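You operate a simulated robot arm through the tools that you are given. There is no shell and no other tool. Be economical: measure what you need, move in short steps, check, and stop when the job is done.

Carry out the task below with a simulated robot arm. There is one attempt and no reset: what you move stays moved.

JOB
Put the broad orange reel away in its colour bay and slip the short core over the yellow post.
Fine: the bays are in the pull-out reel shelf; push it back in; leave the other reels.

Only the result counts: the job must be done as asked and must still hold three seconds after the hand-in. Knocking over, shifting, dropping, spilling or breaking anything else fails it.

ROBOT AND FRAMES
A 7-joint arm with a two-finger parallel gripper on a trunk, on a base that drives. Base frame: it is fixed to the floor where the robot stands at the start and does not move with it; the origin is under the middle of the robot, x ahead of it, y to its left, z up. Readings come in m, rad, newtons and seconds.
With the tool pointing down near the work surface it reaches from about 0.1 to 0.52 m from the robot's upright axis, wherever it stands. Its first joint turns from -2.897 to 2.897 rad. Places, roughly: reel shelf [0.9, 0, 0.6]; short core (9x9x6 cm) [1, 0.7, 0.8]; yellow post [1.3, 0.7, 0.8]. Payload 1.57 kg.
The tool frame sits at the grasp point between the pads (the TCP): z along the fingers, y along the line on which they close. The tips reach 0.03 m beyond it. The gripper opens to 0.11 m. The fingers are 0.024 m wide and 0.012 m thick; the gripper's body (0.048 by 0.112 m) begins 0.078 m behind the TCP.
Orientation is that of the tool frame in the base frame, as a unit quaternion [x, y, z, w]. With the fingers straight down and closing along the base's y, the tool's x points along the base's -x, its y along +y and its z along -z.

CONTROLS
- The arm moves only by the tool arm_command. Its arguments are lists of equal length, an entry for each row: "rotation": the turn, a rotation vector about the base's x, y, z in units of 6 degrees (1.0 is 6 degrees), a list of three; "slide": the shift along the base's x, y, z in units of 40 mm (1.0 is 40 mm), a list of three; "gripper": the gripper command, from -1 (fully open) to 1 (shut), values between in proportion. In form: {"rotation": [[wx, wy, wz], ...], "slide": [[x, y, z], ...], "gripper": [gripper, ...]}. A call has 1 to 20 rows; each row shifts and turns the commanded pose from where the row before left it. A call with a number of a shift or a turn outside -1 to 1 is refused whole. A row lasts 0.2 s, in which the tool goes at most 0.05 m and 0.15 rad; a call with a longer step from one row to the next is refused whole, and so is a gripper value outside its range. Where a pose cannot be reached the arm comes as near as it can. A force on the tool above 40 N (or 10 N above the force at the start of the call, whichever is more), or a blocked arm, ends the call early, and 0.2 s more pass. The fingers move at their own pace (about 0.108 m/s each) and stop on an object; they squeeze with about 37 N. The grip force told is the motor's: it shows also when the fingers shut on nothing. Time passes only in rows, and 0.2 s behind the last, so rows that do not move let the fingers close. It gives the time, the measured TCP pose, the force on the tool (base axes), the opening and the grip force at its end, in the units of the frame above (readings bear some noise), with the torque about the TCP (base axes, N m) and any sound that the robot's microphone picked up.
- Cameras (640 x 400 px; columns grow to the right, rows downward): "scene" is now at [0.4869, 0.1945, 1.3915]; the picture's right is [-0.19, -0.98, 0.00], its down [-0.89, 0.17, -0.43] and it looks along [0.42, -0.08, -0.90] (base axes); focal length 214 px, centre (320, 200). "wrist" rides on the gripper at [0.07, 0.016, -0.141] in the tool frame; the picture's right is [-0.23, 0.97, 0.00], its down [-0.86, -0.20, -0.48] and it looks along [-0.47, -0.11, 0.88] (tool axes); focal length 222 px, centre (320, 200). There is no depth. A picture from a camera that has moved, and an enlarged one, comes with that camera's place and axes in the base frame and with its lens. The place of the scene camera against the robot may be out by one fixed shift of up to 0.025 m in any direction.
- capture(camera): a new picture of that camera. No time passes.
- slide_trunk(by): slides the trunk up (or, below 0, down) by that many m; the arm and the scene camera ride with it, the base frame stays. It gives what a move gives, with no picture.
- drive_base(legs): drives the robot by 1 to 6 legs, each [ahead, left, turn to the left] in m, m and rad, along the robot's own axes; the way and the turn of a leg run together, so that a leg with both is an arc; at most 1.5 m and 3.142 rad a leg. The arm and the cameras ride along, it lands a little off, and it stops where it bumps. It gives what a move gives.
- turn_head(pan, tilt): turns the head with the scene camera to pan (to the left, within 1.798 rad either way) and tilt (down, from -0.506 to 1.204), counted from straight ahead of the robot. It gives what a move gives.
- inspect(camera, box): a new picture of the part [left, top, right, bottom] of that camera's present view, enlarged. No time passes.
- close_job(): hands the job in; it is judged then, once.

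Work in short steps. Places have to be worked out from the pictures, the camera data and where the tool is seen: move nearer, look again, correct. Check each grasp and each placing, and mend what went wrong. You have 120 turns and 90 pictures in all, those below and enlarged ones among them. Open the gripper and draw the arm clear of the work before you hand the job in, unless the task says otherwise; then end with one line.

The tools are called after "Request:" as name(argument=value, ...) on one line, values as JSON. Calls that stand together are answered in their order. arm_command: Moves the arm, as the interface text tells. Its arguments: {"type":"object","properties":{"rotation":{"type":"array"},"slide":{"type":"array"},"gripper":{"type":"array"}},"required":["rotation","slide","gripper"]} The other tools are called the same way: slide_trunk (by) slides the trunk up or down; drive_base (legs) drives the base; turn_head (pan, tilt) turns the head that bears the scene camera; capture (camera) takes a picture; inspect (camera, box) takes an enlarged picture of a part of a camera's view; close_job () hands the job in.

At the start:

```text
time_s: 0.0
eef_pos: [0.5116, 0.2732, 1.2091]
orientation: [-0.005, 1.0, -0.004, -0.001]
contact_force: [-0.8, 0.3, -0.1]
torque: [-0.04, -0.02, 0.01]
grip_width: 0.1102
grip_force: 0.0
trunk travel left (down, up): [-0.45, 0.16]
robot x, y, heading: [-0.0022, 0.0009, 0.005]
head pan, tilt: [0.234, 1.201]
```

scene: 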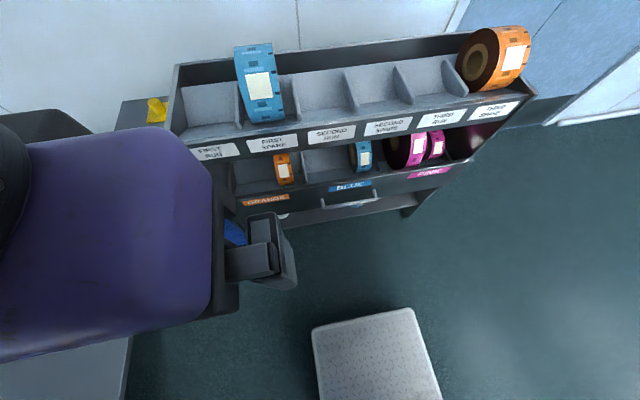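
wrist: 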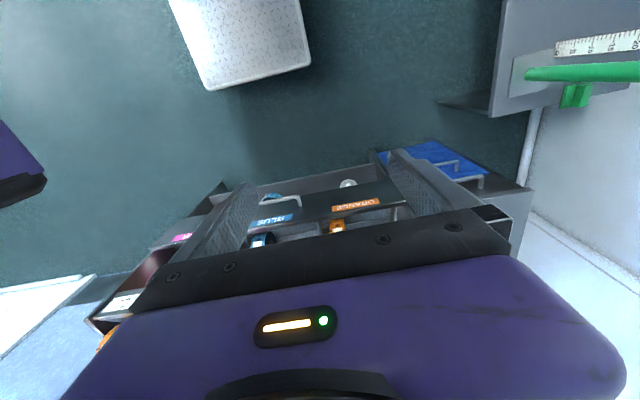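

I see a shelf with upper slots and a lower pull-out drawer with colour bays. I look around with the head tilted up first.

Request:
turn_head(pan=0.0, tilt=0.75)

```text
time_s: 0.9
eef_pos: [0.5138, 0.275, 1.2098]
orientation: [-0.013, 1.0, -0.009, 0.001]
contact_force: [1.7, 0.1, 0.3]
torque: [-0.03, 0.0, 0.0]
grip_width: 0.1102
grip_force: 0.0
trunk travel left (down, up): [-0.45, 0.16]
robot x, y, heading: [0.0009, 0.0008, 0.002]
head pan, tilt: [0.0, 0.75]
```

Take a picture with the new head pose.

Request:
capture(camera="scene")

Request:
inspect(camera="scene", box=[160, 200, 480, 400])

```text
87 pictures are left
camera scene: at [0.5052, 0.1973, 1.412], right [-0.11, -0.99, 0.0], down [-0.74, 0.08, -0.67], along [0.66, -0.07, -0.74], focal length 214 px, centre (320, 200)
```

scene: 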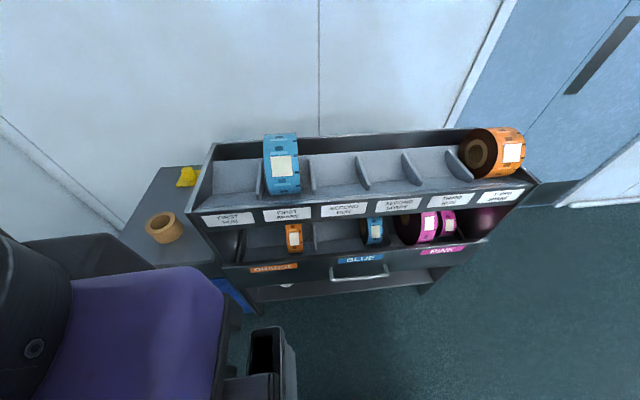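

```text
2.00 times, centred on (320, 300) of scene
camera zoom: at [0.5052, 0.1973, 1.412], right [-0.11, -0.99, 0.0], down [-0.74, 0.08, -0.67], along [0.66, -0.07, -0.74], focal length 429 px, centre (320, 0)
```

zoom: 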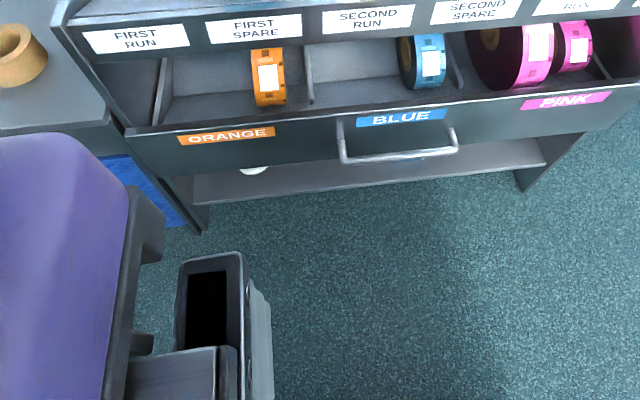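

The broad orange reel stands at the upper right slot, and the orange bay is at the left of the drawer. I look left at the core and post.

Request:
turn_head(pan=0.8, tilt=0.75)

Request:
capture(camera="scene")

Request:
inspect(camera="wrist", box=[160, 130, 520, 355])

```text
time_s: 2.0
eef_pos: [0.5127, 0.2758, 1.2108]
orientation: [-0.013, 1.0, -0.008, 0.0]
contact_force: [0.8, 0.9, 0.4]
torque: [-0.02, -0.05, 0.01]
grip_width: 0.1099
grip_force: 0.1
trunk travel left (down, up): [-0.45, 0.16]
robot x, y, heading: [-0.0011, -0.0005, 0.006]
head pan, tilt: [0.799, 0.75]
```

```text
85 pictures are left
camera scene: at [0.5058, 0.1977, 1.4128], right [-0.1, -0.99, 0.0], down [-0.73, 0.08, -0.68], along [0.67, -0.07, -0.74], focal length 214 px, centre (320, 200)
```

scene: 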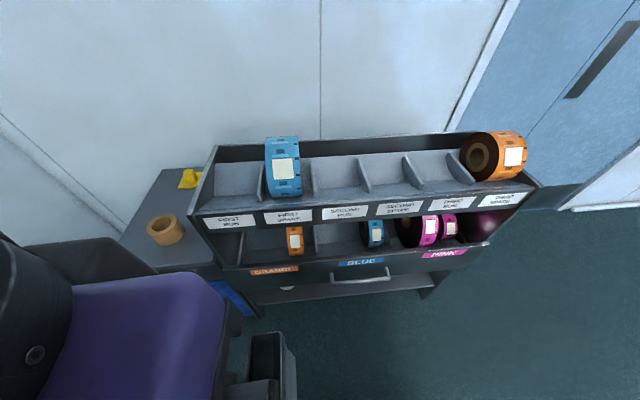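

```text
1.78 times, centred on (340, 242) of wrist
camera zoom: at [0.4424, 0.2946, 1.3507], right [0.2, 0.98, -0.02], down [0.86, -0.17, 0.48], along [0.47, -0.11, -0.88], focal length 395 px, centre (284, 124)
```

zoom: 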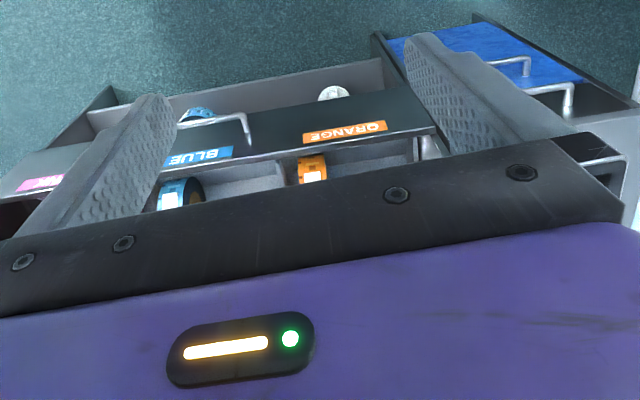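

The picture may have been taken before the head turned; I capture again.

Request:
capture(camera="scene")

```text
83 pictures are left
camera scene: at [0.5058, 0.1977, 1.4128], right [-0.1, -0.99, 0.0], down [-0.73, 0.08, -0.68], along [0.67, -0.07, -0.74], focal length 214 px, centre (320, 200)
```

scene: 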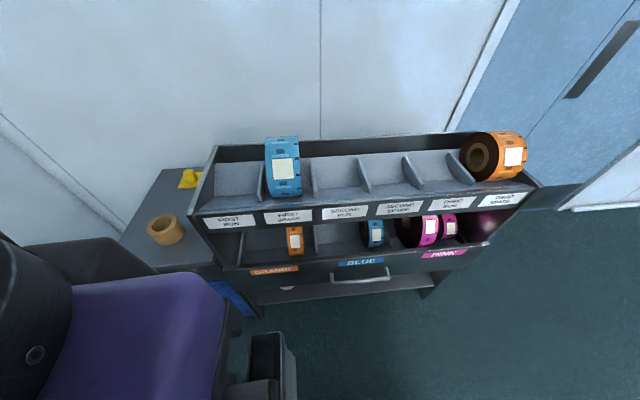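

The camera axes did not follow the pan. I test another head setting.

Request:
turn_head(pan=0.4, tilt=1.0)

```text
time_s: 2.9
eef_pos: [0.5113, 0.2749, 1.2075]
orientation: [-0.011, 1.0, -0.007, -0.003]
contact_force: [0.3, -0.4, 0.2]
torque: [0.0, -0.01, 0.03]
grip_width: 0.11
grip_force: 0.1
trunk travel left (down, up): [-0.45, 0.16]
robot x, y, heading: [0.0021, -0.001, 0.001]
head pan, tilt: [0.4, 1.0]
```

Now a capture to see what moved.

Request:
capture(camera="scene")

```text
82 pictures are left
camera scene: at [0.5006, 0.1958, 1.4057], right [-0.14, -0.99, 0.0], down [-0.79, 0.11, -0.61], along [0.6, -0.08, -0.8], focal length 214 px, centre (320, 200)
```

scene: 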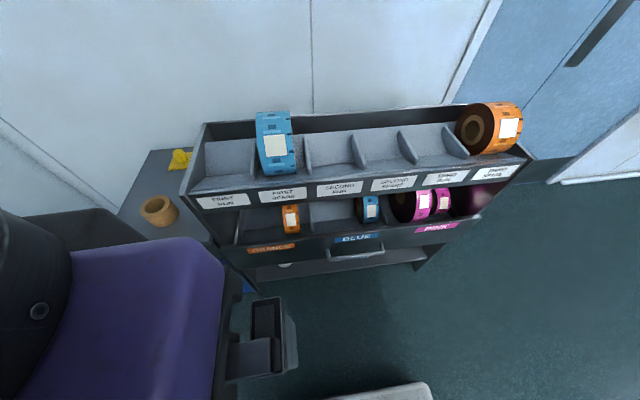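

The pan hardly moves the view, but tilt works. I enlarge the drawer and reels to judge how far it is out.

Request:
inspect(camera="scene", box=[180, 170, 340, 270])

Request:
inspect(camera="scene", box=[340, 90, 540, 270])

Request:
inspect(camera="scene", box=[110, 120, 270, 240])

```text
4.00 times, centred on (260, 220) of scene
camera zoom: at [0.5006, 0.1958, 1.4057], right [-0.14, -0.99, 0.0], down [-0.79, 0.11, -0.61], along [0.6, -0.08, -0.8], focal length 858 px, centre (560, 120)
```

zoom: 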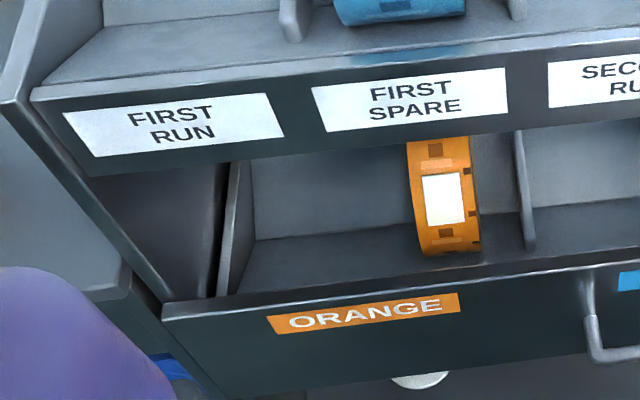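

```text
2.22 times, centred on (440, 180) of scene
camera zoom: at [0.5006, 0.1958, 1.4057], right [-0.14, -0.99, 0.0], down [-0.79, 0.11, -0.61], along [0.6, -0.08, -0.8], focal length 477 px, centre (53, 244)
```

zoom: 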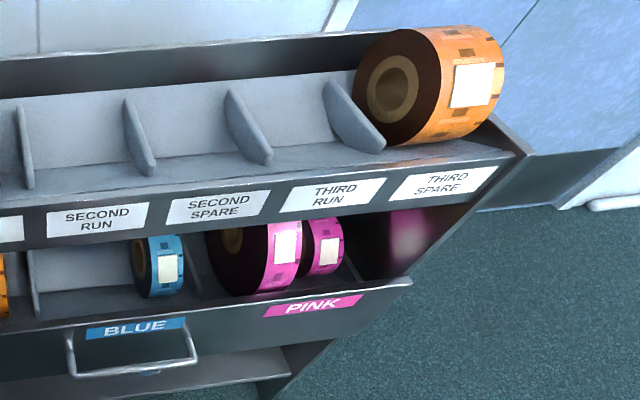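

```text
3.33 times, centred on (190, 180) of scene
camera zoom: at [0.5006, 0.1958, 1.4057], right [-0.14, -0.99, 0.0], down [-0.79, 0.11, -0.61], along [0.6, -0.08, -0.8], focal length 715 px, centre (753, 267)
```

zoom: 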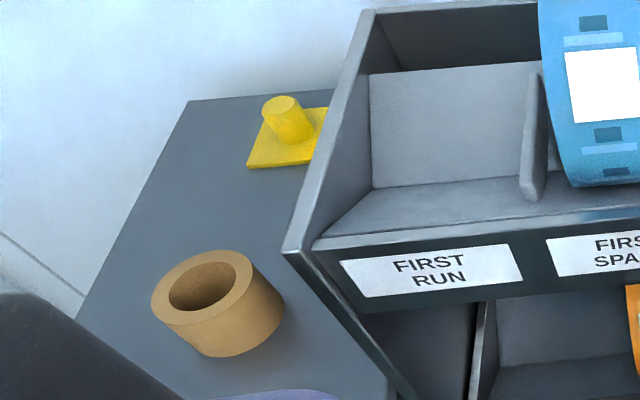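

The drawer seems nearly closed. I tilt the hand 45° so the wrist camera looks at the shelf roughly level.

Request:
arm_command(rotation=[[0, -1, 0], [0, -1, 0], [0, -1, 0], [0, -1, 0], [0, -1, 0], [0, -1, 0], [0, -1, 0], [0, 0, 0]], slide=[[-0.5, -0.5, 0], [-0.5, -0.5, 0], [-0.5, -0.5, 0], [-0.5, -0.5, 0], [-0.5, -0.5, 0], [-0.5, -0.5, 0], [0, 0, 0], [0, 0, 0]], gripper=[-1, -1, -1, -1, -1, -1, -1, -1])

```text
time_s: 3.5
eef_pos: [0.4889, 0.2807, 1.2276]
orientation: [-0.092, 0.988, -0.061, 0.104]
contact_force: [-30.8, 40.2, 3.1]
torque: [-6.13, -4.66, -1.51]
grip_width: 0.1101
grip_force: 0.0
out of reach, approached as far as the arm can: row 3
trunk travel left (down, up): [-0.45, 0.16]
robot x, y, heading: [-0.0023, 0.0019, 0.001]
head pan, tilt: [0.4, 1.0]
stopped in row 3: the force on the tool passed its limit at 120 N (the readings are from after the stop); the commanded pose is now the measured one
```

The hand pushed on something, likely the head beside it. I back off to +y and downward.

Request:
arm_command(rotation=[[0, 0, 0], [0, 0, 0], [0, 0, 0]], slide=[[0.4, 0.4, -0.3], [0.2, 0.2, -0.6], [0, 0, -0.6]], gripper=[-1, -1, -1])

Request:
capture(camera="scene")

Request:
capture(camera="wrist")

```text
time_s: 4.3
eef_pos: [0.515, 0.3, 1.1663]
orientation: [-0.086, 0.989, -0.061, 0.105]
contact_force: [-0.1, -0.3, 0.4]
torque: [-0.04, 0.0, -0.01]
grip_width: 0.1101
grip_force: 0.1
trunk travel left (down, up): [-0.45, 0.16]
robot x, y, heading: [-0.001, -0.0013, 0.001]
head pan, tilt: [0.4, 1.0]
```

```text
78 pictures are left
camera scene: at [0.491, 0.233, 1.4], right [0.39, -0.92, 0.0], down [-0.78, -0.33, -0.54], along [0.5, 0.21, -0.84], focal length 214 px, centre (320, 200)
```

scene: 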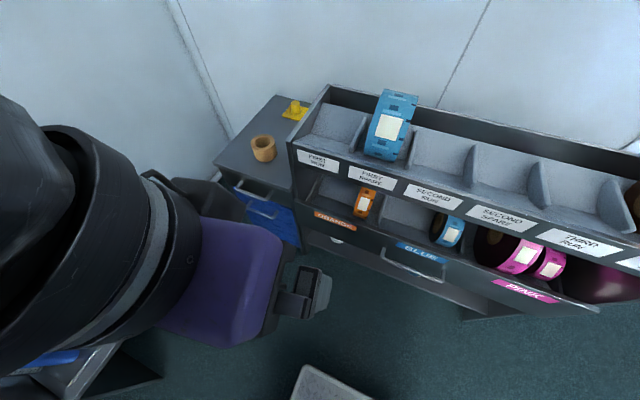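

```text
77 pictures are left
camera wrist: at [0.4141, 0.3195, 1.2867], right [0.07, 0.99, -0.09], down [0.75, 0.01, 0.66], along [0.66, -0.11, -0.75], focal length 222 px, centre (320, 200)
```

wrist: 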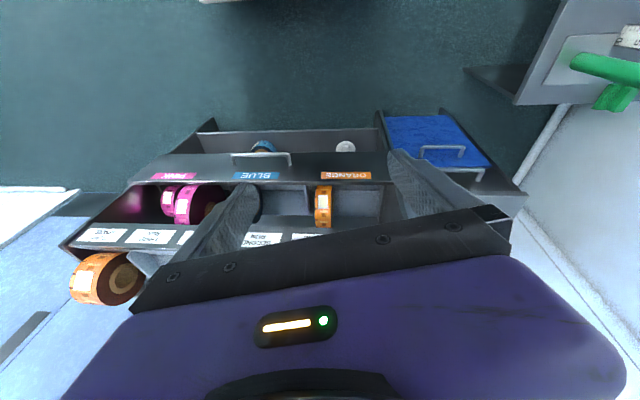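

The head is free now: it had been blocked by the arm. I swing the head to the right, clear of the arm, and level and tilt the hand.

Request:
turn_head(pan=-0.5, tilt=0.8)

Request:
arm_command(rotation=[[0.6, -0.5, -0.8], [0.56, -0.5, -0.85], [0, -1, 0], [0, -1, 0], [0, -1, 0], [0, -1, 0], [0, -1, 0], [0, 0, 0]], slide=[[0, 0, 0], [0, 0, 0], [0, 0, -0.4], [0, 0, -0.4], [0, 0, -0.4], [0, 0, -0.4], [0, 0, 0], [0, 0, 0]], gripper=[-1, -1, -1, -1, -1, -1, -1, -1])

Request:
capture(camera="scene")

Request:
capture(camera="wrist")

```text
time_s: 5.5
eef_pos: [0.5146, 0.3004, 1.1662]
orientation: [-0.087, 0.989, -0.06, 0.104]
contact_force: [0.1, 0.7, -0.5]
torque: [-0.01, 0.03, 0.0]
grip_width: 0.1101
grip_force: 0.1
trunk travel left (down, up): [-0.45, 0.16]
robot x, y, heading: [-0.0023, -0.0035, -0.0]
head pan, tilt: [-0.499, 0.799]
```

```text
time_s: 7.3
eef_pos: [0.5134, 0.3011, 1.1019]
orientation: [0.012, 0.913, -0.011, 0.407]
contact_force: [0.2, -0.9, 0.3]
torque: [0.02, -0.01, 0.04]
grip_width: 0.1101
grip_force: 0.1
trunk travel left (down, up): [-0.45, 0.16]
robot x, y, heading: [-0.0018, -0.0011, 0.001]
head pan, tilt: [-0.499, 0.799]
```

```text
76 pictures are left
camera scene: at [0.4977, 0.1673, 1.4151], right [-0.48, -0.88, 0.0], down [-0.63, 0.34, -0.7], along [0.61, -0.33, -0.72], focal length 214 px, centre (320, 200)
```

scene: 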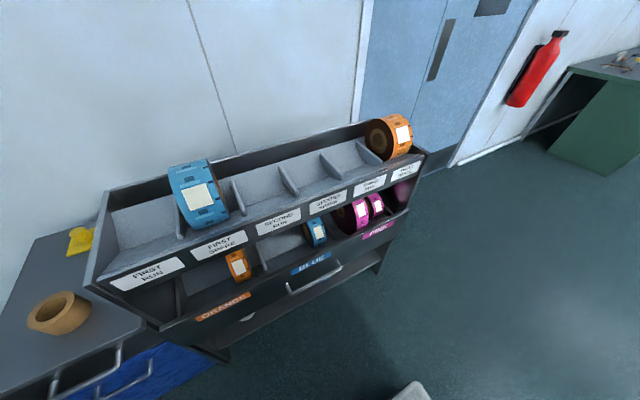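

```text
75 pictures are left
camera wrist: at [0.363, 0.3243, 1.1444], right [0.18, 0.97, 0.16], down [0.21, -0.2, 0.96], along [0.96, -0.14, -0.24], focal length 222 px, centre (320, 200)
```

wrist: 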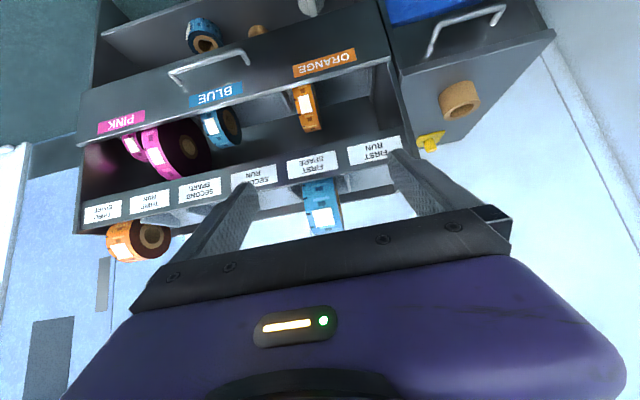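

Good level view. I enlarge the drawer region.

Request:
inspect(camera="wrist", box=[70, 0, 420, 260])

```text
1.54 times, centred on (245, 130) of wrist
camera zoom: at [0.363, 0.3243, 1.1444], right [0.18, 0.97, 0.16], down [0.21, -0.2, 0.96], along [0.96, -0.14, -0.24], focal length 342 px, centre (435, 308)
```

zoom: 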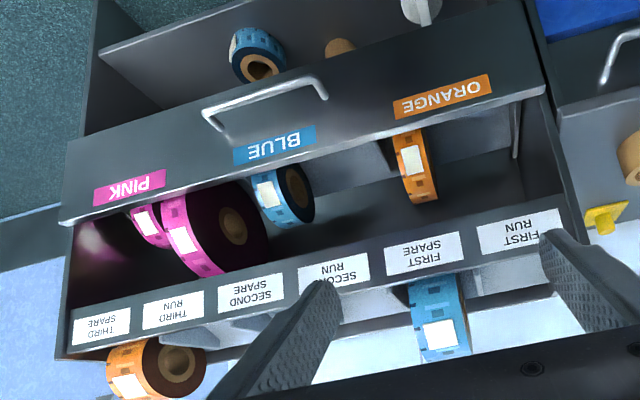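

I test moving the hand low and centered in the free space in front of the robot, first down, then right.

Request:
arm_command(rotation=[[0, 0, 0], [0, 0, 0], [0, 0, 0], [0, 0, 0], [0, 0, 0], [0, 0, 0], [0, 0, 0], [0, 0, 0], [0, 0, 0], [0, 0, 0], [0, 0, 0], [0, 0, 0], [0, 0, 0]], slide=[[-0.5, 0, -1], [-0.5, 0, -1], [-0.5, 0, -1], [-0.5, 0, -1], [0, 0, -1], [0, -1, -0.5], [0, -1, -0.5], [0, -1, 0], [0, -1, 0], [0, -1, 0], [0, -1, 0], [0, -0.7, 0], [0, 0, 0]], gripper=[-1, -1, -1, -1, -1, -1, -1, -1, -1, -1, -1, -1, -1])

Request:
capture(camera="wrist")

Request:
capture(camera="scene")

```text
time_s: 10.1
eef_pos: [0.4446, 0.1212, 0.8661]
orientation: [0.012, 0.913, -0.012, 0.407]
contact_force: [-0.1, -0.1, 0.8]
torque: [-0.01, -0.01, -0.03]
grip_width: 0.1102
grip_force: 0.1
out of reach, approached as far as the arm can: row 4, 5, 6, 7, 8, 11, 12
trunk travel left (down, up): [-0.45, 0.16]
robot x, y, heading: [-0.0007, 0.0011, -0.002]
head pan, tilt: [-0.499, 0.799]
```

```text
73 pictures are left
camera wrist: at [0.2929, 0.1445, 0.9072], right [0.18, 0.97, 0.16], down [0.21, -0.2, 0.96], along [0.96, -0.14, -0.24], focal length 222 px, centre (320, 200)
```

wrist: 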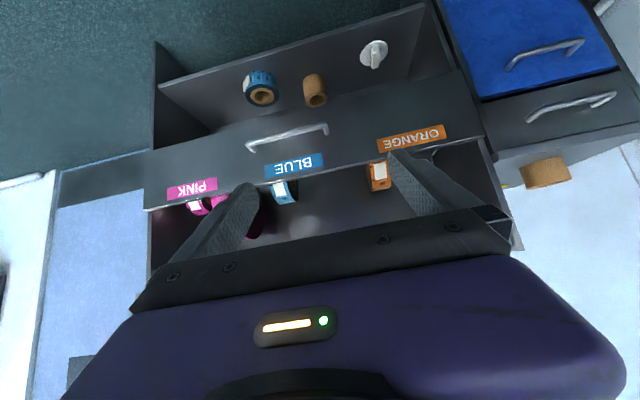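

```text
72 pictures are left
camera scene: at [0.4977, 0.1672, 1.4151], right [-0.48, -0.88, 0.0], down [-0.63, 0.34, -0.7], along [0.61, -0.33, -0.72], focal length 214 px, centre (320, 200)
```

scene: 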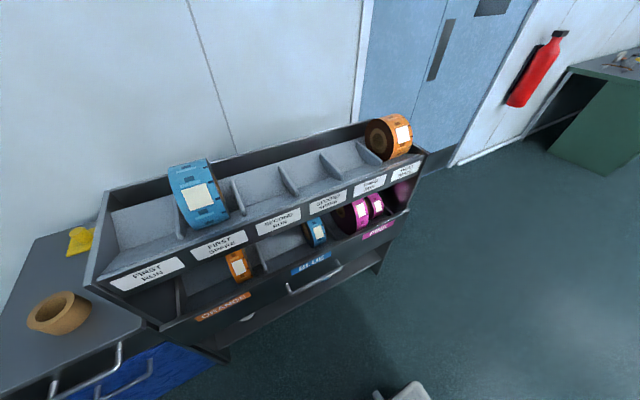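

The handle is near (0.79, 0.02, 0.60), out of vertical reach at this trunk height. I lower the trunk by 0.25 m.

Request:
slide_trunk(by=-0.25)

```text
time_s: 12.7
eef_pos: [0.4444, 0.1222, 0.615]
orientation: [0.012, 0.914, -0.012, 0.406]
contact_force: [0.2, -0.5, 0.6]
torque: [0.02, -0.01, -0.01]
grip_width: 0.1101
grip_force: 0.1
trunk travel left (down, up): [-0.2, 0.41]
robot x, y, heading: [0.0001, 0.0018, -0.0]
head pan, tilt: [-0.499, 0.799]
```

I raise a bit and roll the hand 90° about its finger axis so that the fingers close across the horizontal handle bar.

Request:
arm_command(rotation=[[0.743, 0, -0.669], [0.743, 0, -0.669], [0.743, 0, -0.669], [0.743, 0, -0.669], [0.743, 0, -0.669], [0.743, 0, -0.669], [0.743, 0, -0.669], [0.743, 0, -0.669], [0.743, 0, -0.669], [0.743, 0, -0.669], [0.743, 0, -0.669], [0.743, 0, -0.669], [0.743, 0, -0.669], [0.743, 0, -0.669], [0.743, 0, -0.669], [0, 0, 0]], slide=[[0, 0, 0.5], [0, 0, 0.5], [0, 0, 0.5], [0, 0, 0], [0, 0, 0], [0, 0, 0], [0, 0, 0], [0, 0, 0], [0, 0, 0], [0, 0, 0], [0, 0, 0], [0, 0, 0], [0, 0, 0], [0, 0, 0], [0, 0, 0], [0, 0, 0]], gripper=[-1, -1, -1, -1, -1, -1, -1, -1, -1, -1, -1, -1, -1, -1, -1, -1])

Request:
capture(camera="wrist")

```text
time_s: 16.1
eef_pos: [0.433, 0.1535, 0.6266]
orientation: [0.655, 0.645, 0.28, 0.277]
contact_force: [0.2, 0.5, -0.6]
torque: [-0.01, 0.03, -0.02]
grip_width: 0.1101
grip_force: 0.0
out of reach, approached as far as the arm can: row 1, 2, 3, 7, 12
trunk travel left (down, up): [-0.2, 0.41]
robot x, y, heading: [-0.0001, -0.0006, 0.001]
head pan, tilt: [-0.499, 0.799]
```

```text
71 pictures are left
camera wrist: at [0.3424, 0.2242, 0.7352], right [0.67, -0.24, 0.7], down [-0.49, -0.85, 0.18], along [0.56, -0.47, -0.69], focal length 222 px, centre (320, 200)
```

wrist: 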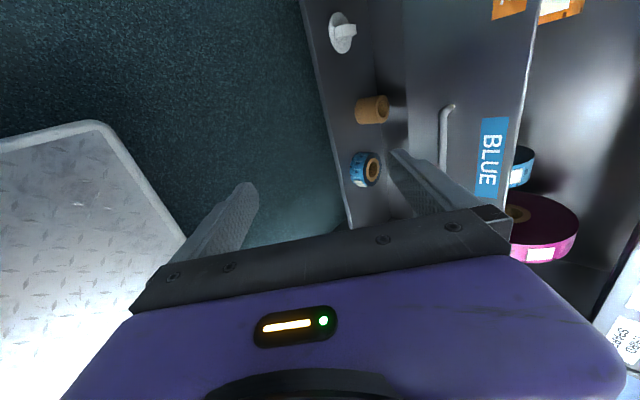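

Roll succeeded. The wrist is too near the trunk, so I reach further forward while moving right.

Request:
arm_command(rotation=[[0, 0, 0], [0, 0, 0], [0, 0, 0], [0, 0, 0], [0, 0, 0], [0, 0, 0]], slide=[[0.9, 0, 0.2], [0.9, 0, 0.2], [0.6, -0.6, 0.2], [0, -0.9, 0], [0, -0.9, 0], [0, 0, 0]], gripper=[-1, -1, -1, -1, -1, -1])

```text
time_s: 17.5
eef_pos: [0.5366, 0.0893, 0.5923]
orientation: [0.655, 0.646, 0.279, 0.277]
contact_force: [-0.3, 0.3, -0.5]
torque: [0.02, -0.01, -0.03]
grip_width: 0.11
grip_force: 0.1
out of reach, approached as far as the arm can: row 1, 2, 3, 4, 5
trunk travel left (down, up): [-0.2, 0.41]
robot x, y, heading: [0.0015, -0.0014, 0.003]
head pan, tilt: [-0.499, 0.799]
```

Upward seems limited with so much tilt. I reduce the tilt to about 25°.

Request:
arm_command(rotation=[[0, 1, 0], [0, 1, 0], [0, 1, 0], [0, 0.8, 0], [0, 0, 0], [0, 0, 0]], slide=[[-0.5, 0, 0.3], [-0.5, 0, 0.3], [-0.5, -0.3, 0.5], [0, -0.6, 0.3], [0, -0.6, 0], [0, 0, 0]], gripper=[-1, -1, -1, -1, -1, -1])

```text
time_s: 18.9
eef_pos: [0.5037, 0.0706, 0.547]
orientation: [0.696, 0.689, 0.144, 0.142]
contact_force: [0.1, -0.3, 0.5]
torque: [0.0, 0.0, 0.03]
grip_width: 0.11
grip_force: 0.1
out of reach, approached as far as the arm can: row 1, 2, 3, 4, 5
trunk travel left (down, up): [-0.2, 0.41]
robot x, y, heading: [-0.0021, 0.0024, -0.002]
head pan, tilt: [-0.499, 0.799]
```

Commanded pose and actual may have drifted apart. I command back toward +y to see where it resolves.

Request:
arm_command(rotation=[[0, 0, 0], [0, 0, 0], [0, 0, 0], [0, 0, 0], [0, 0, 0]], slide=[[0, 1, 0], [0, 1, 0], [0, 1, 0], [0, 1, 0], [0, 0, 0]], gripper=[-1, -1, -1, -1, -1])

```text
time_s: 20.1
eef_pos: [0.5035, 0.2319, 0.5474]
orientation: [0.697, 0.688, 0.146, 0.143]
contact_force: [0.4, 0.3, 0.7]
torque: [0.0, 0.0, 0.01]
grip_width: 0.11
grip_force: 0.1
trunk travel left (down, up): [-0.2, 0.41]
robot x, y, heading: [-0.0021, 0.0039, -0.002]
head pan, tilt: [-0.499, 0.799]
```

Command tracks the measured pose. I now test going up and then right from here.

Request:
arm_command(rotation=[[0, 0, 0], [0, 0, 0], [0, 0, 0], [0, 0, 0], [0, 0, 0], [0, 0, 0]], slide=[[0, 0, 1], [0, 0, 1], [0, 0, 1], [0, 0, 1], [0, 0, 1], [0, 0, 0]], gripper=[-1, -1, -1, -1, -1, -1])

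Request:
arm_command(rotation=[[0, 0, 0], [0, 0, 0], [0, 0, 0], [0, 0, 0], [0, 0, 0], [0, 0, 0]], slide=[[0, -1, 0], [0, -1, 0], [0, -1, 0], [0, -1, 0], [0, -1, 0], [0, 0, 0]], gripper=[-1, -1, -1, -1, -1, -1])

```text
time_s: 21.5
eef_pos: [0.514, 0.2536, 0.7391]
orientation: [0.697, 0.688, 0.144, 0.143]
contact_force: [0.3, 0.5, 0.4]
torque: [0.01, -0.01, -0.01]
grip_width: 0.1096
grip_force: 0.1
out of reach, approached as far as the arm can: row 4, 5
trunk travel left (down, up): [-0.2, 0.41]
robot x, y, heading: [0.0005, 0.0005, 0.001]
head pan, tilt: [-0.499, 0.799]
```

```text
time_s: 22.9
eef_pos: [0.6003, 0.1749, 0.6923]
orientation: [0.697, 0.688, 0.144, 0.143]
contact_force: [0.6, 0.8, 0.3]
torque: [-0.03, 0.02, 0.0]
grip_width: 0.1102
grip_force: 0.1
out of reach, approached as far as the arm can: row 1, 2, 3, 4, 5
trunk travel left (down, up): [-0.2, 0.41]
robot x, y, heading: [0.0035, -0.0007, 0.001]
head pan, tilt: [-0.499, 0.799]
```

The reach pattern is odd; I look at the arm itself with the head to learn its configuration.

Request:
turn_head(pan=0.9, tilt=1.0)

Request:
capture(camera="scene")

```text
time_s: 24.4
eef_pos: [0.5988, 0.1745, 0.6922]
orientation: [0.696, 0.688, 0.144, 0.143]
contact_force: [0.1, 0.3, 1.0]
torque: [0.0, -0.01, 0.0]
grip_width: 0.1098
grip_force: 0.0
trunk travel left (down, up): [-0.2, 0.41]
robot x, y, heading: [-0.0028, -0.0019, 0.001]
head pan, tilt: [0.901, 1.0]
```

```text
70 pictures are left
camera scene: at [0.4702, 0.2605, 1.15], right [0.78, -0.62, 0.0], down [-0.52, -0.66, -0.54], along [0.34, 0.42, -0.84], focal length 214 px, centre (320, 200)
```

scene: 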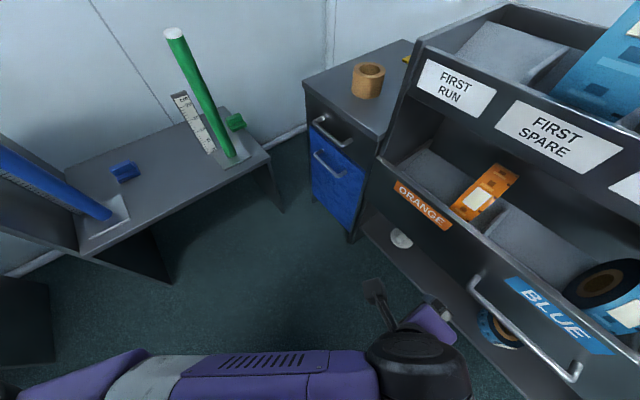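

The arm works elbow-out-left, so I will place the robot so targets lie ahead-left of it, and pull the drawer by driving. First a wrist picture to fix the handle position.

Request:
arm_command(rotation=[[0, 0, 0], [0, 0, 0], [0, 0, 0]], slide=[[-1, 0.9, 0], [-1, 0.9, 0], [0, 0, 0]], gripper=[-1, -1, -1])

Request:
capture(camera="wrist")

```text
refused: row 1 steps farther than a row can; nothing moved
```

```text
69 pictures are left
camera wrist: at [0.5587, 0.2454, 0.8278], right [0.89, -0.24, 0.39], down [-0.38, -0.85, 0.36], along [0.24, -0.47, -0.85], focal length 222 px, centre (320, 200)
```

wrist: 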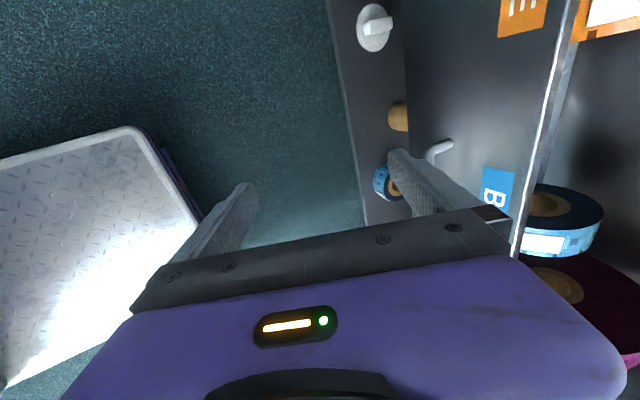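

Handle's left end is about (0.80–0.83, 0.11, 0.58–0.61). I bring the hand back to ahead-left of the robot.

Request:
arm_command(rotation=[[0, 0, 0], [0, 0, 0], [0, 0, 0], [0, 0, 0]], slide=[[-0.7, 0.7, 0], [-0.7, 0.7, 0], [-0.6, 0.6, 0], [0, 0, 0]], gripper=[-1, -1, -1, -1])

Request:
drive_base(legs=[[0, -0.23, 0], [0.19, 0, 0]])

Request:
capture(camera="wrist")

Request:
capture(camera="scene")

```text
time_s: 25.4
eef_pos: [0.52, 0.2543, 0.6922]
orientation: [0.697, 0.688, 0.144, 0.142]
contact_force: [0.0, 1.0, 0.4]
torque: [-0.02, -0.01, 0.0]
grip_width: 0.11
grip_force: 0.0
trunk travel left (down, up): [-0.2, 0.41]
robot x, y, heading: [-0.0, 0.0022, 0.003]
head pan, tilt: [0.901, 1.0]
```

```text
time_s: 28.3
eef_pos: [0.7097, 0.0232, 0.6922]
orientation: [0.697, 0.688, 0.145, 0.142]
contact_force: [-0.4, 0.9, -0.2]
torque: [-0.02, -0.01, 0.01]
grip_width: 0.11
grip_force: 0.1
trunk travel left (down, up): [-0.2, 0.41]
robot x, y, heading: [0.1906, -0.2356, -0.002]
head pan, tilt: [0.901, 1.0]
```

```text
68 pictures are left
camera wrist: at [0.6694, 0.0937, 0.8282], right [0.89, -0.24, 0.39], down [-0.38, -0.85, 0.36], along [0.24, -0.46, -0.85], focal length 222 px, centre (320, 200)
```

wrist: 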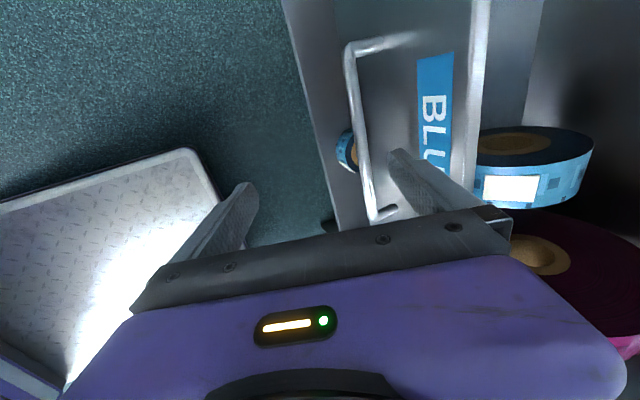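

```text
67 pictures are left
camera scene: at [0.6614, 0.0297, 1.1499], right [0.78, -0.62, 0.0], down [-0.52, -0.66, -0.54], along [0.34, 0.42, -0.84], focal length 214 px, centre (320, 200)
```

scene: 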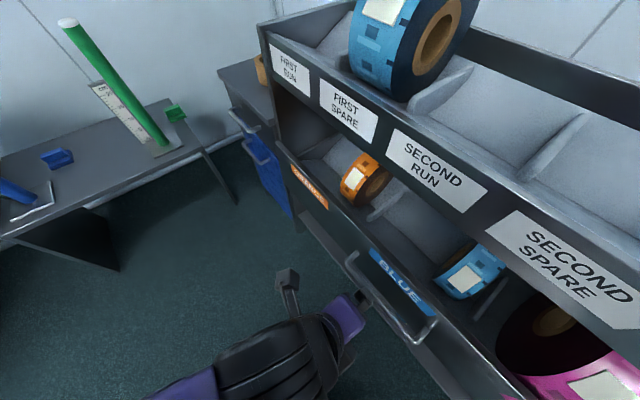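

The bar lies about (0.81, 0.03, 0.59) with the drawer front about 0.85. I half-close the fingers and drive 5 cm nearer.

Request:
arm_command(rotation=[[0, 0, 0], [0, 0, 0], [0, 0, 0]], slide=[[0, 0, 0], [0, 0, 0], [0, 0, 0]], gripper=[0.27, 0.27, 0.27])

Request:
drive_base(legs=[[0.06, 0, 0]])

Request:
arm_command(rotation=[[0, 0, 0], [0, 0, 0], [0, 0, 0]], slide=[[0.35, 0, -0.85], [0.3, 0, -0.7], [0, 0, 0]], gripper=[0.27, 0.27, 0.27])

Request:
capture(camera="wrist")

```text
time_s: 29.1
eef_pos: [0.7102, 0.0232, 0.6927]
orientation: [0.696, 0.689, 0.144, 0.143]
contact_force: [0.2, 0.8, 0.8]
torque: [-0.03, -0.01, 0.0]
grip_width: 0.0403
grip_force: 0.1
trunk travel left (down, up): [-0.2, 0.41]
robot x, y, heading: [0.1955, -0.2282, -0.002]
head pan, tilt: [0.901, 1.0]
```

```text
time_s: 30.1
eef_pos: [0.7701, 0.0227, 0.6939]
orientation: [0.696, 0.689, 0.144, 0.143]
contact_force: [0.1, 1.2, 0.0]
torque: [0.02, 0.01, 0.0]
grip_width: 0.0404
grip_force: 0.1
trunk travel left (down, up): [-0.2, 0.41]
robot x, y, heading: [0.2542, -0.2304, 0.002]
head pan, tilt: [0.901, 1.0]
```

```text
time_s: 30.9
eef_pos: [0.7961, 0.0223, 0.6313]
orientation: [0.695, 0.689, 0.145, 0.143]
contact_force: [-0.1, -0.3, 0.5]
torque: [-0.02, 0.02, 0.0]
grip_width: 0.0402
grip_force: 0.0
trunk travel left (down, up): [-0.2, 0.41]
robot x, y, heading: [0.2508, -0.2251, 0.005]
head pan, tilt: [0.901, 1.0]
```

```text
66 pictures are left
camera wrist: at [0.7558, 0.0933, 0.7658], right [0.89, -0.24, 0.39], down [-0.38, -0.85, 0.36], along [0.24, -0.46, -0.85], focal length 222 px, centre (320, 200)
```

wrist: 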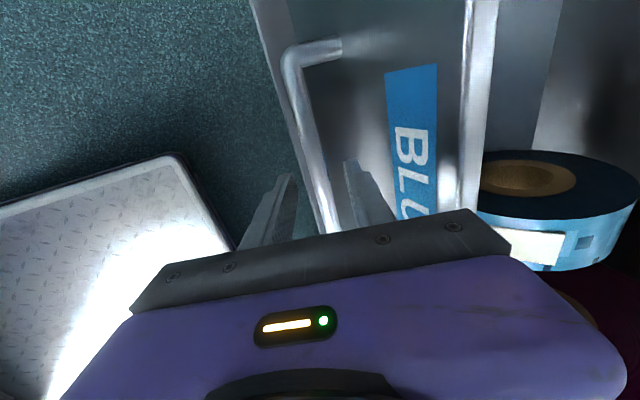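

The bar lies neatly between the fingers, about 4 cm deeper. I advance 3.5 cm along the fingers and close.

Request:
arm_command(rotation=[[0, 0, 0], [0, 0, 0], [0, 0, 0], [0, 0, 0], [0, 0, 0]], slide=[[0.2, 0, -0.45], [0.2, 0, -0.4], [0, 0, 0], [0, 0, 0], [0, 0, 0]], gripper=[0.27, 0.27, 0.27, 1, 1])

Request:
capture(camera="wrist")

```text
time_s: 32.1
eef_pos: [0.8093, 0.0235, 0.5944]
orientation: [0.695, 0.691, 0.142, 0.14]
contact_force: [-31.0, -4.8, -4.9]
torque: [-0.19, 0.52, 0.33]
grip_width: 0.0158
grip_force: 31.4
trunk travel left (down, up): [-0.2, 0.41]
robot x, y, heading: [0.2508, -0.232, 0.002]
head pan, tilt: [0.901, 1.0]
```

```text
65 pictures are left
camera wrist: at [0.7696, 0.0939, 0.7305], right [0.9, -0.24, 0.38], down [-0.38, -0.85, 0.36], along [0.24, -0.46, -0.85], focal length 222 px, centre (320, 200)
```

wrist: 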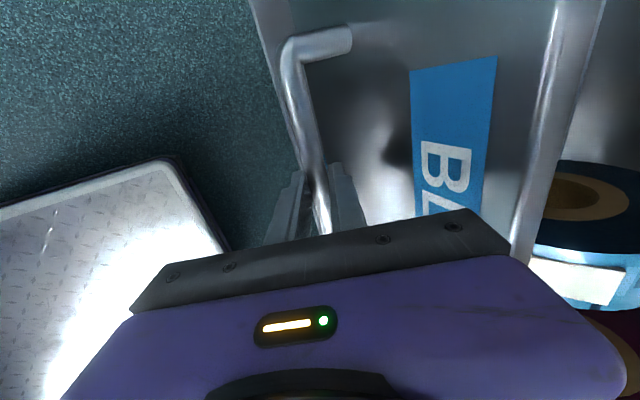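

The bar is gripped (1.6 cm). I pull by driving back 0.12 m.

Request:
drive_base(legs=[[-0.12, 0, 0]])

Request:
capture(camera="scene")

```text
time_s: 33.3
eef_pos: [0.6922, 0.0231, 0.5952]
orientation: [0.696, 0.689, 0.144, 0.144]
contact_force: [1.2, -0.5, -33.9]
torque: [-0.32, 0.13, 0.48]
grip_width: 0.0155
grip_force: 31.6
trunk travel left (down, up): [-0.2, 0.41]
robot x, y, heading: [0.1305, -0.2314, -0.003]
head pan, tilt: [0.901, 1.0]
```

```text
64 pictures are left
camera scene: at [0.6013, 0.0302, 1.1495], right [0.78, -0.62, 0.0], down [-0.52, -0.66, -0.54], along [0.33, 0.42, -0.84], focal length 214 px, centre (320, 200)
```

scene: 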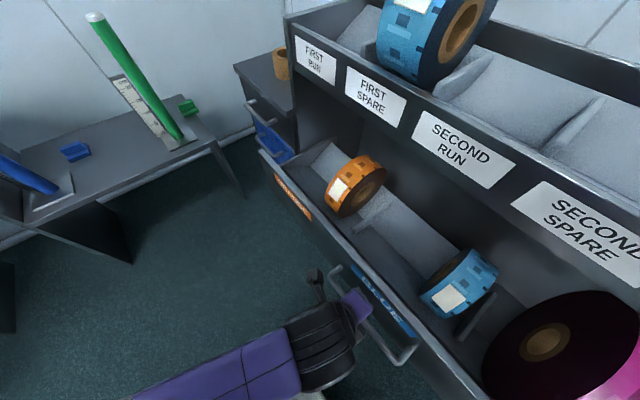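

The drawer follows. I pull another 0.08 m.

Request:
drive_base(legs=[[-0.08, 0, 0]])

Request:
capture(camera="scene")

```text
time_s: 34.4
eef_pos: [0.6113, 0.0226, 0.5946]
orientation: [0.696, 0.689, 0.143, 0.142]
contact_force: [2.2, 1.4, -14.5]
torque: [0.05, 0.07, 0.56]
grip_width: 0.0162
grip_force: 31.9
trunk travel left (down, up): [-0.2, 0.41]
robot x, y, heading: [0.0491, -0.2274, 0.004]
head pan, tilt: [0.901, 1.0]
```

```text
63 pictures are left
camera scene: at [0.5208, 0.03, 1.1497], right [0.78, -0.62, 0.0], down [-0.52, -0.66, -0.54], along [0.33, 0.42, -0.84], focal length 214 px, centre (320, 200)
```

scene: 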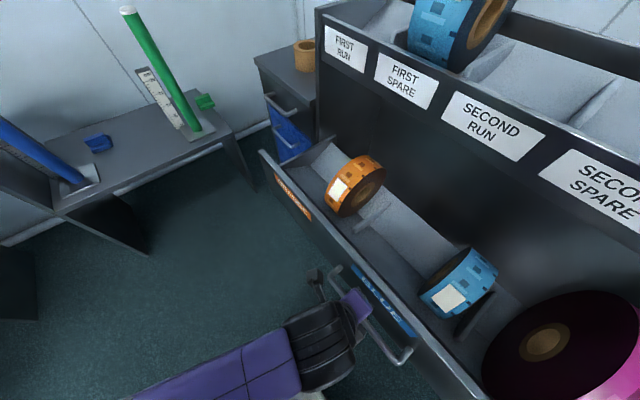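

Pulled 0.20 m, enough to see the whole bays. I release and withdraw upwards along the fingers.

Request:
arm_command(rotation=[[0, 0, 0], [0, 0, 0], [0, 0, 0], [0, 0, 0], [0, 0, 0], [0, 0, 0], [0, 0, 0]], slide=[[0, 0, 0], [0, 0, 0], [-0.4, 0, 0.8], [-0.4, 0, 0.8], [-0.5, 0, 0.5], [-0.5, 0, 0], [0, 0, 0]], gripper=[0.27, 0.27, 0.27, 0.27, 0.27, 0.27, 0.27])

Request:
drive_base(legs=[[-0.12, 0, 0]])

Request:
capture(camera="wrist")

Request:
capture(camera="scene")

```text
time_s: 36.0
eef_pos: [0.54, 0.0234, 0.6786]
orientation: [0.697, 0.688, 0.144, 0.143]
contact_force: [0.2, 1.1, -0.3]
torque: [0.02, -0.03, -0.01]
grip_width: 0.0406
grip_force: 0.0
trunk travel left (down, up): [-0.2, 0.41]
robot x, y, heading: [0.0533, -0.2348, -0.001]
head pan, tilt: [0.901, 1.0]
```

```text
time_s: 37.2
eef_pos: [0.4178, 0.0231, 0.6801]
orientation: [0.695, 0.689, 0.145, 0.142]
contact_force: [0.4, 0.0, -0.8]
torque: [0.03, 0.0, 0.02]
grip_width: 0.0402
grip_force: 0.1
trunk travel left (down, up): [-0.2, 0.41]
robot x, y, heading: [-0.0738, -0.2278, -0.004]
head pan, tilt: [0.901, 1.0]
```

```text
62 pictures are left
camera wrist: at [0.3776, 0.0939, 0.8151], right [0.89, -0.24, 0.39], down [-0.38, -0.85, 0.36], along [0.24, -0.46, -0.85], focal length 222 px, centre (320, 200)
```

wrist: 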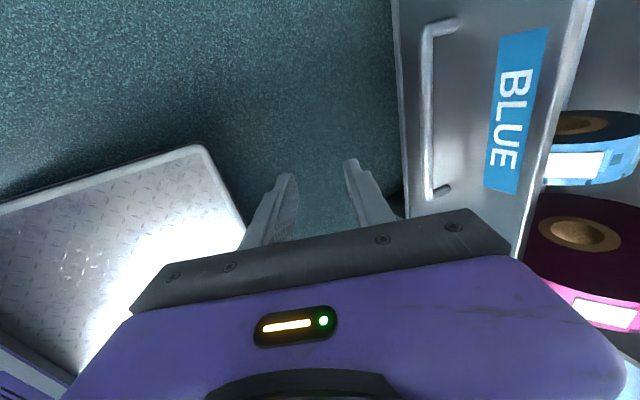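

```text
61 pictures are left
camera scene: at [0.3998, 0.0302, 1.15], right [0.79, -0.62, 0.0], down [-0.52, -0.66, -0.54], along [0.33, 0.42, -0.84], focal length 214 px, centre (320, 200)
```

scene: 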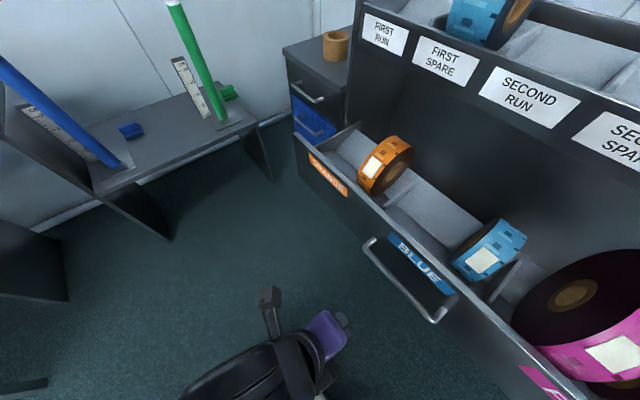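

I unroll the hand, make it vertical, and raise the trunk back.

Request:
arm_command(rotation=[[-0.397, 0, 0.918], [-0.397, 0, 0.918], [-0.397, 0, 0.918], [-0.397, 0, 0.918], [-0.397, 0, 0.918], [-0.397, 0, 0.918], [-0.397, 0, 0.918], [-0.397, 0, 0.918], [-0.397, 0, 0.918], [-0.397, 0, 0.918], [-0.397, 0, 0.918], [-0.397, 0, 0.918], [-0.397, 0, 0.918], [-0.397, 0, 0.918], [-0.397, 0, 0.918], [0, 1, 0], [0, 1, 0], [0, 1, 0], [0, 0.9, 0], [0, 0, 0]], slide=[[0.3, 0, 0], [0.3, 0, 0], [0, 0, 0], [0, 0, 0], [0, 0, 0], [0, 0, 0], [0, 0, 0], [0, 0, 0], [0, 0, 0], [0, 0, 0], [0, 0, 0], [0, 0, 0], [0, 0, 0], [0, 0, 0], [0, 0, 0], [0, 0, 0], [0, 0, 0], [0, 0, 0], [0, 0, 0], [0, 0, 0]], gripper=[-1, -1, -1, -1, -1, -1, -1, -1, -1, -1, -1, -1, -1, -1, -1, -1, -1, -1, -1, -1])

Request:
slide_trunk(by=0.4)

```text
time_s: 41.4
eef_pos: [0.4422, 0.0237, 0.6791]
orientation: [0.004, 1.0, 0.0, -0.001]
contact_force: [0.8, -0.2, 0.0]
torque: [0.02, 0.0, 0.0]
grip_width: 0.1102
grip_force: 0.3
trunk travel left (down, up): [-0.2, 0.41]
robot x, y, heading: [-0.0756, -0.2321, -0.001]
head pan, tilt: [0.901, 1.0]
```

```text
time_s: 45.3
eef_pos: [0.4426, 0.0236, 1.0787]
orientation: [0.005, 1.0, 0.0, -0.001]
contact_force: [0.2, 0.8, -0.4]
torque: [0.0, 0.01, -0.02]
grip_width: 0.1101
grip_force: 0.1
trunk travel left (down, up): [-0.6, 0.01]
robot x, y, heading: [-0.0682, -0.2322, 0.003]
head pan, tilt: [0.901, 1.0]
```

Now I raise the hand a bit, turn the head ahead, and drive to the right before the orange reel.

Request:
arm_command(rotation=[[0, 0, 0], [0, 0, 0], [0, 0, 0], [0, 0, 0], [0, 0, 0]], slide=[[0, 0, 0.9], [0, 0, 0.9], [0, 0, 0.9], [0, 0, 0.8], [0, 0, 0]], gripper=[-1, -1, -1, -1, -1])

Request:
drive_base(legs=[[0, -0.38, 0], [0.26, 0, 0]])

Request:
turn_head(pan=0.0, tilt=0.9)

Request:
capture(camera="wrist")

Request:
capture(camera="scene")

```text
time_s: 46.5
eef_pos: [0.4428, 0.0229, 1.2196]
orientation: [0.005, 1.0, 0.0, -0.001]
contact_force: [-0.4, 0.0, 0.1]
torque: [0.04, 0.03, -0.04]
grip_width: 0.11
grip_force: 0.1
trunk travel left (down, up): [-0.6, 0.01]
robot x, y, heading: [-0.0701, -0.2326, 0.001]
head pan, tilt: [0.901, 1.0]
```

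```text
time_s: 50.3
eef_pos: [0.7043, -0.354, 1.2188]
orientation: [0.002, 1.0, 0.0, -0.001]
contact_force: [-0.7, 0.5, -0.6]
torque: [0.0, 0.0, -0.01]
grip_width: 0.1099
grip_force: 0.0
trunk travel left (down, up): [-0.6, 0.01]
robot x, y, heading: [0.1965, -0.612, 0.008]
head pan, tilt: [0.901, 1.0]
```

```text
time_s: 51.5
eef_pos: [0.7048, -0.3552, 1.2205]
orientation: [0.003, 1.0, 0.0, -0.001]
contact_force: [-0.5, -0.5, -0.3]
torque: [-0.01, -0.01, 0.01]
grip_width: 0.1099
grip_force: 0.1
trunk travel left (down, up): [-0.6, 0.01]
robot x, y, heading: [0.191, -0.6096, 0.008]
head pan, tilt: [0.0, 0.901]
```

```text
60 pictures are left
camera wrist: at [0.6351, -0.3366, 1.3599], right [0.23, 0.97, 0.0], down [0.85, -0.2, 0.48], along [0.46, -0.11, -0.88], focal length 222 px, centre (320, 200)
```

wrist: 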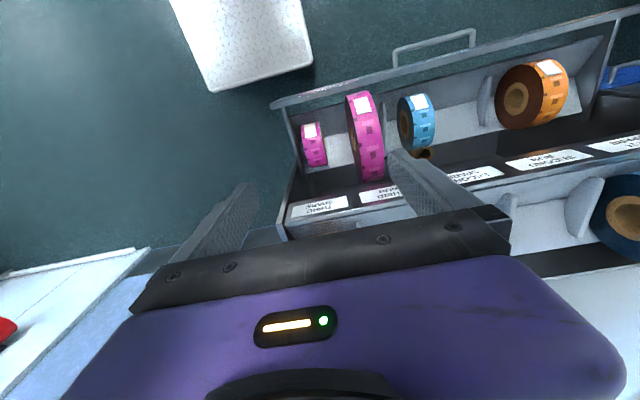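

```text
59 pictures are left
camera scene: at [0.6949, -0.4016, 1.5572], right [0.01, -1.0, 0.0], down [-0.78, -0.01, -0.62], along [0.62, 0.0, -0.78], focal length 214 px, centre (320, 200)
```

scene: 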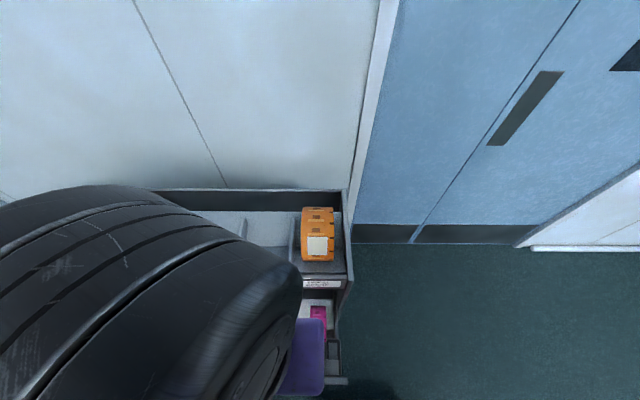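

The reel is about 8 cm wide, centred near y≈-0.395, x≈0.96. I drive ahead so the hand hovers above it, shifting 4 cm right.

Request:
drive_base(legs=[[0.22, 0, -0.008]])

Request:
arm_command(rotation=[[0, 0, 0], [0, 0, 0]], slide=[[0, -0.95, 0], [0, 0, 0]], gripper=[-1, -1])

Request:
capture(camera="wrist")

Request:
capture(camera="scene")

```text
time_s: 53.2
eef_pos: [0.9278, -0.3585, 1.2189]
orientation: [0.007, 1.0, 0.0, -0.001]
contact_force: [0.1, 0.8, -0.2]
torque: [-0.02, -0.02, 0.04]
grip_width: 0.1102
grip_force: 0.1
trunk travel left (down, up): [-0.6, 0.01]
robot x, y, heading: [0.4143, -0.6127, -0.005]
head pan, tilt: [0.0, 0.901]
```

```text
time_s: 53.8
eef_pos: [0.9296, -0.3883, 1.2179]
orientation: [-0.012, 1.0, -0.005, -0.003]
contact_force: [0.3, -0.3, -0.7]
torque: [0.01, 0.0, 0.02]
grip_width: 0.1098
grip_force: 0.1
trunk travel left (down, up): [-0.6, 0.01]
robot x, y, heading: [0.4164, -0.6067, -0.002]
head pan, tilt: [0.0, 0.901]
```

```text
58 pictures are left
camera wrist: at [0.8612, -0.3704, 1.3591], right [0.2, 0.98, -0.01], down [0.86, -0.17, 0.48], along [0.46, -0.11, -0.88], focal length 222 px, centre (320, 200)
```

wrist: 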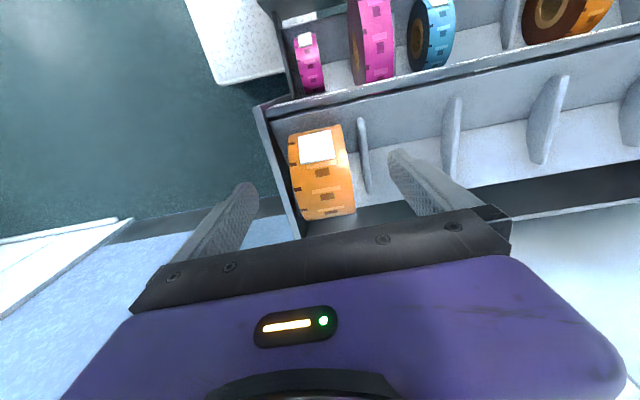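

```text
57 pictures are left
camera scene: at [0.9169, -0.4053, 1.5572], right [0.0, -1.0, 0.0], down [-0.78, 0.0, -0.62], along [0.62, 0.0, -0.78], focal length 214 px, centre (320, 200)
```

scene: 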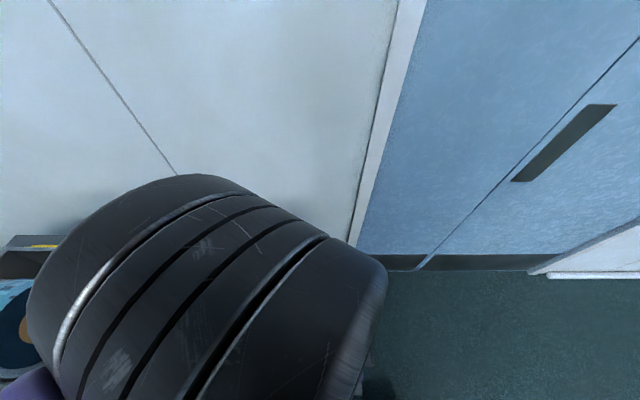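

The reel (r≈0.07) is centred about (0.975, -0.391, 1.05) and stands well above the side wall and divider. I move over it and descend halfway.

Request:
arm_command(rotation=[[0, 0, -0.23], [0, 0, 0], [0, 0, 0], [0, 0, 0]], slide=[[0.6, -0.07, 0], [0.5, 0, -0.5], [0, 0, -0.8], [0, 0, 0]], gripper=[-1, -1, -1, -1])

Request:
capture(camera="wrist")

```text
time_s: 54.8
eef_pos: [0.9718, -0.3992, 1.166]
orientation: [0.019, 1.0, 0.0, -0.002]
contact_force: [-0.1, 0.3, -0.1]
torque: [-0.04, 0.02, 0.02]
grip_width: 0.1102
grip_force: 0.1
trunk travel left (down, up): [-0.6, 0.01]
robot x, y, heading: [0.4126, -0.6083, -0.003]
head pan, tilt: [0.0, 0.901]
```

```text
56 pictures are left
camera wrist: at [0.903, -0.3797, 1.3077], right [0.26, 0.96, 0.0], down [0.85, -0.23, 0.48], along [0.46, -0.13, -0.88], focal length 222 px, centre (320, 200)
```

wrist: 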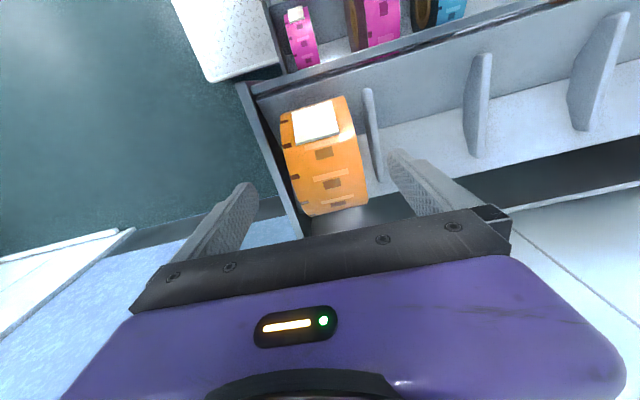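

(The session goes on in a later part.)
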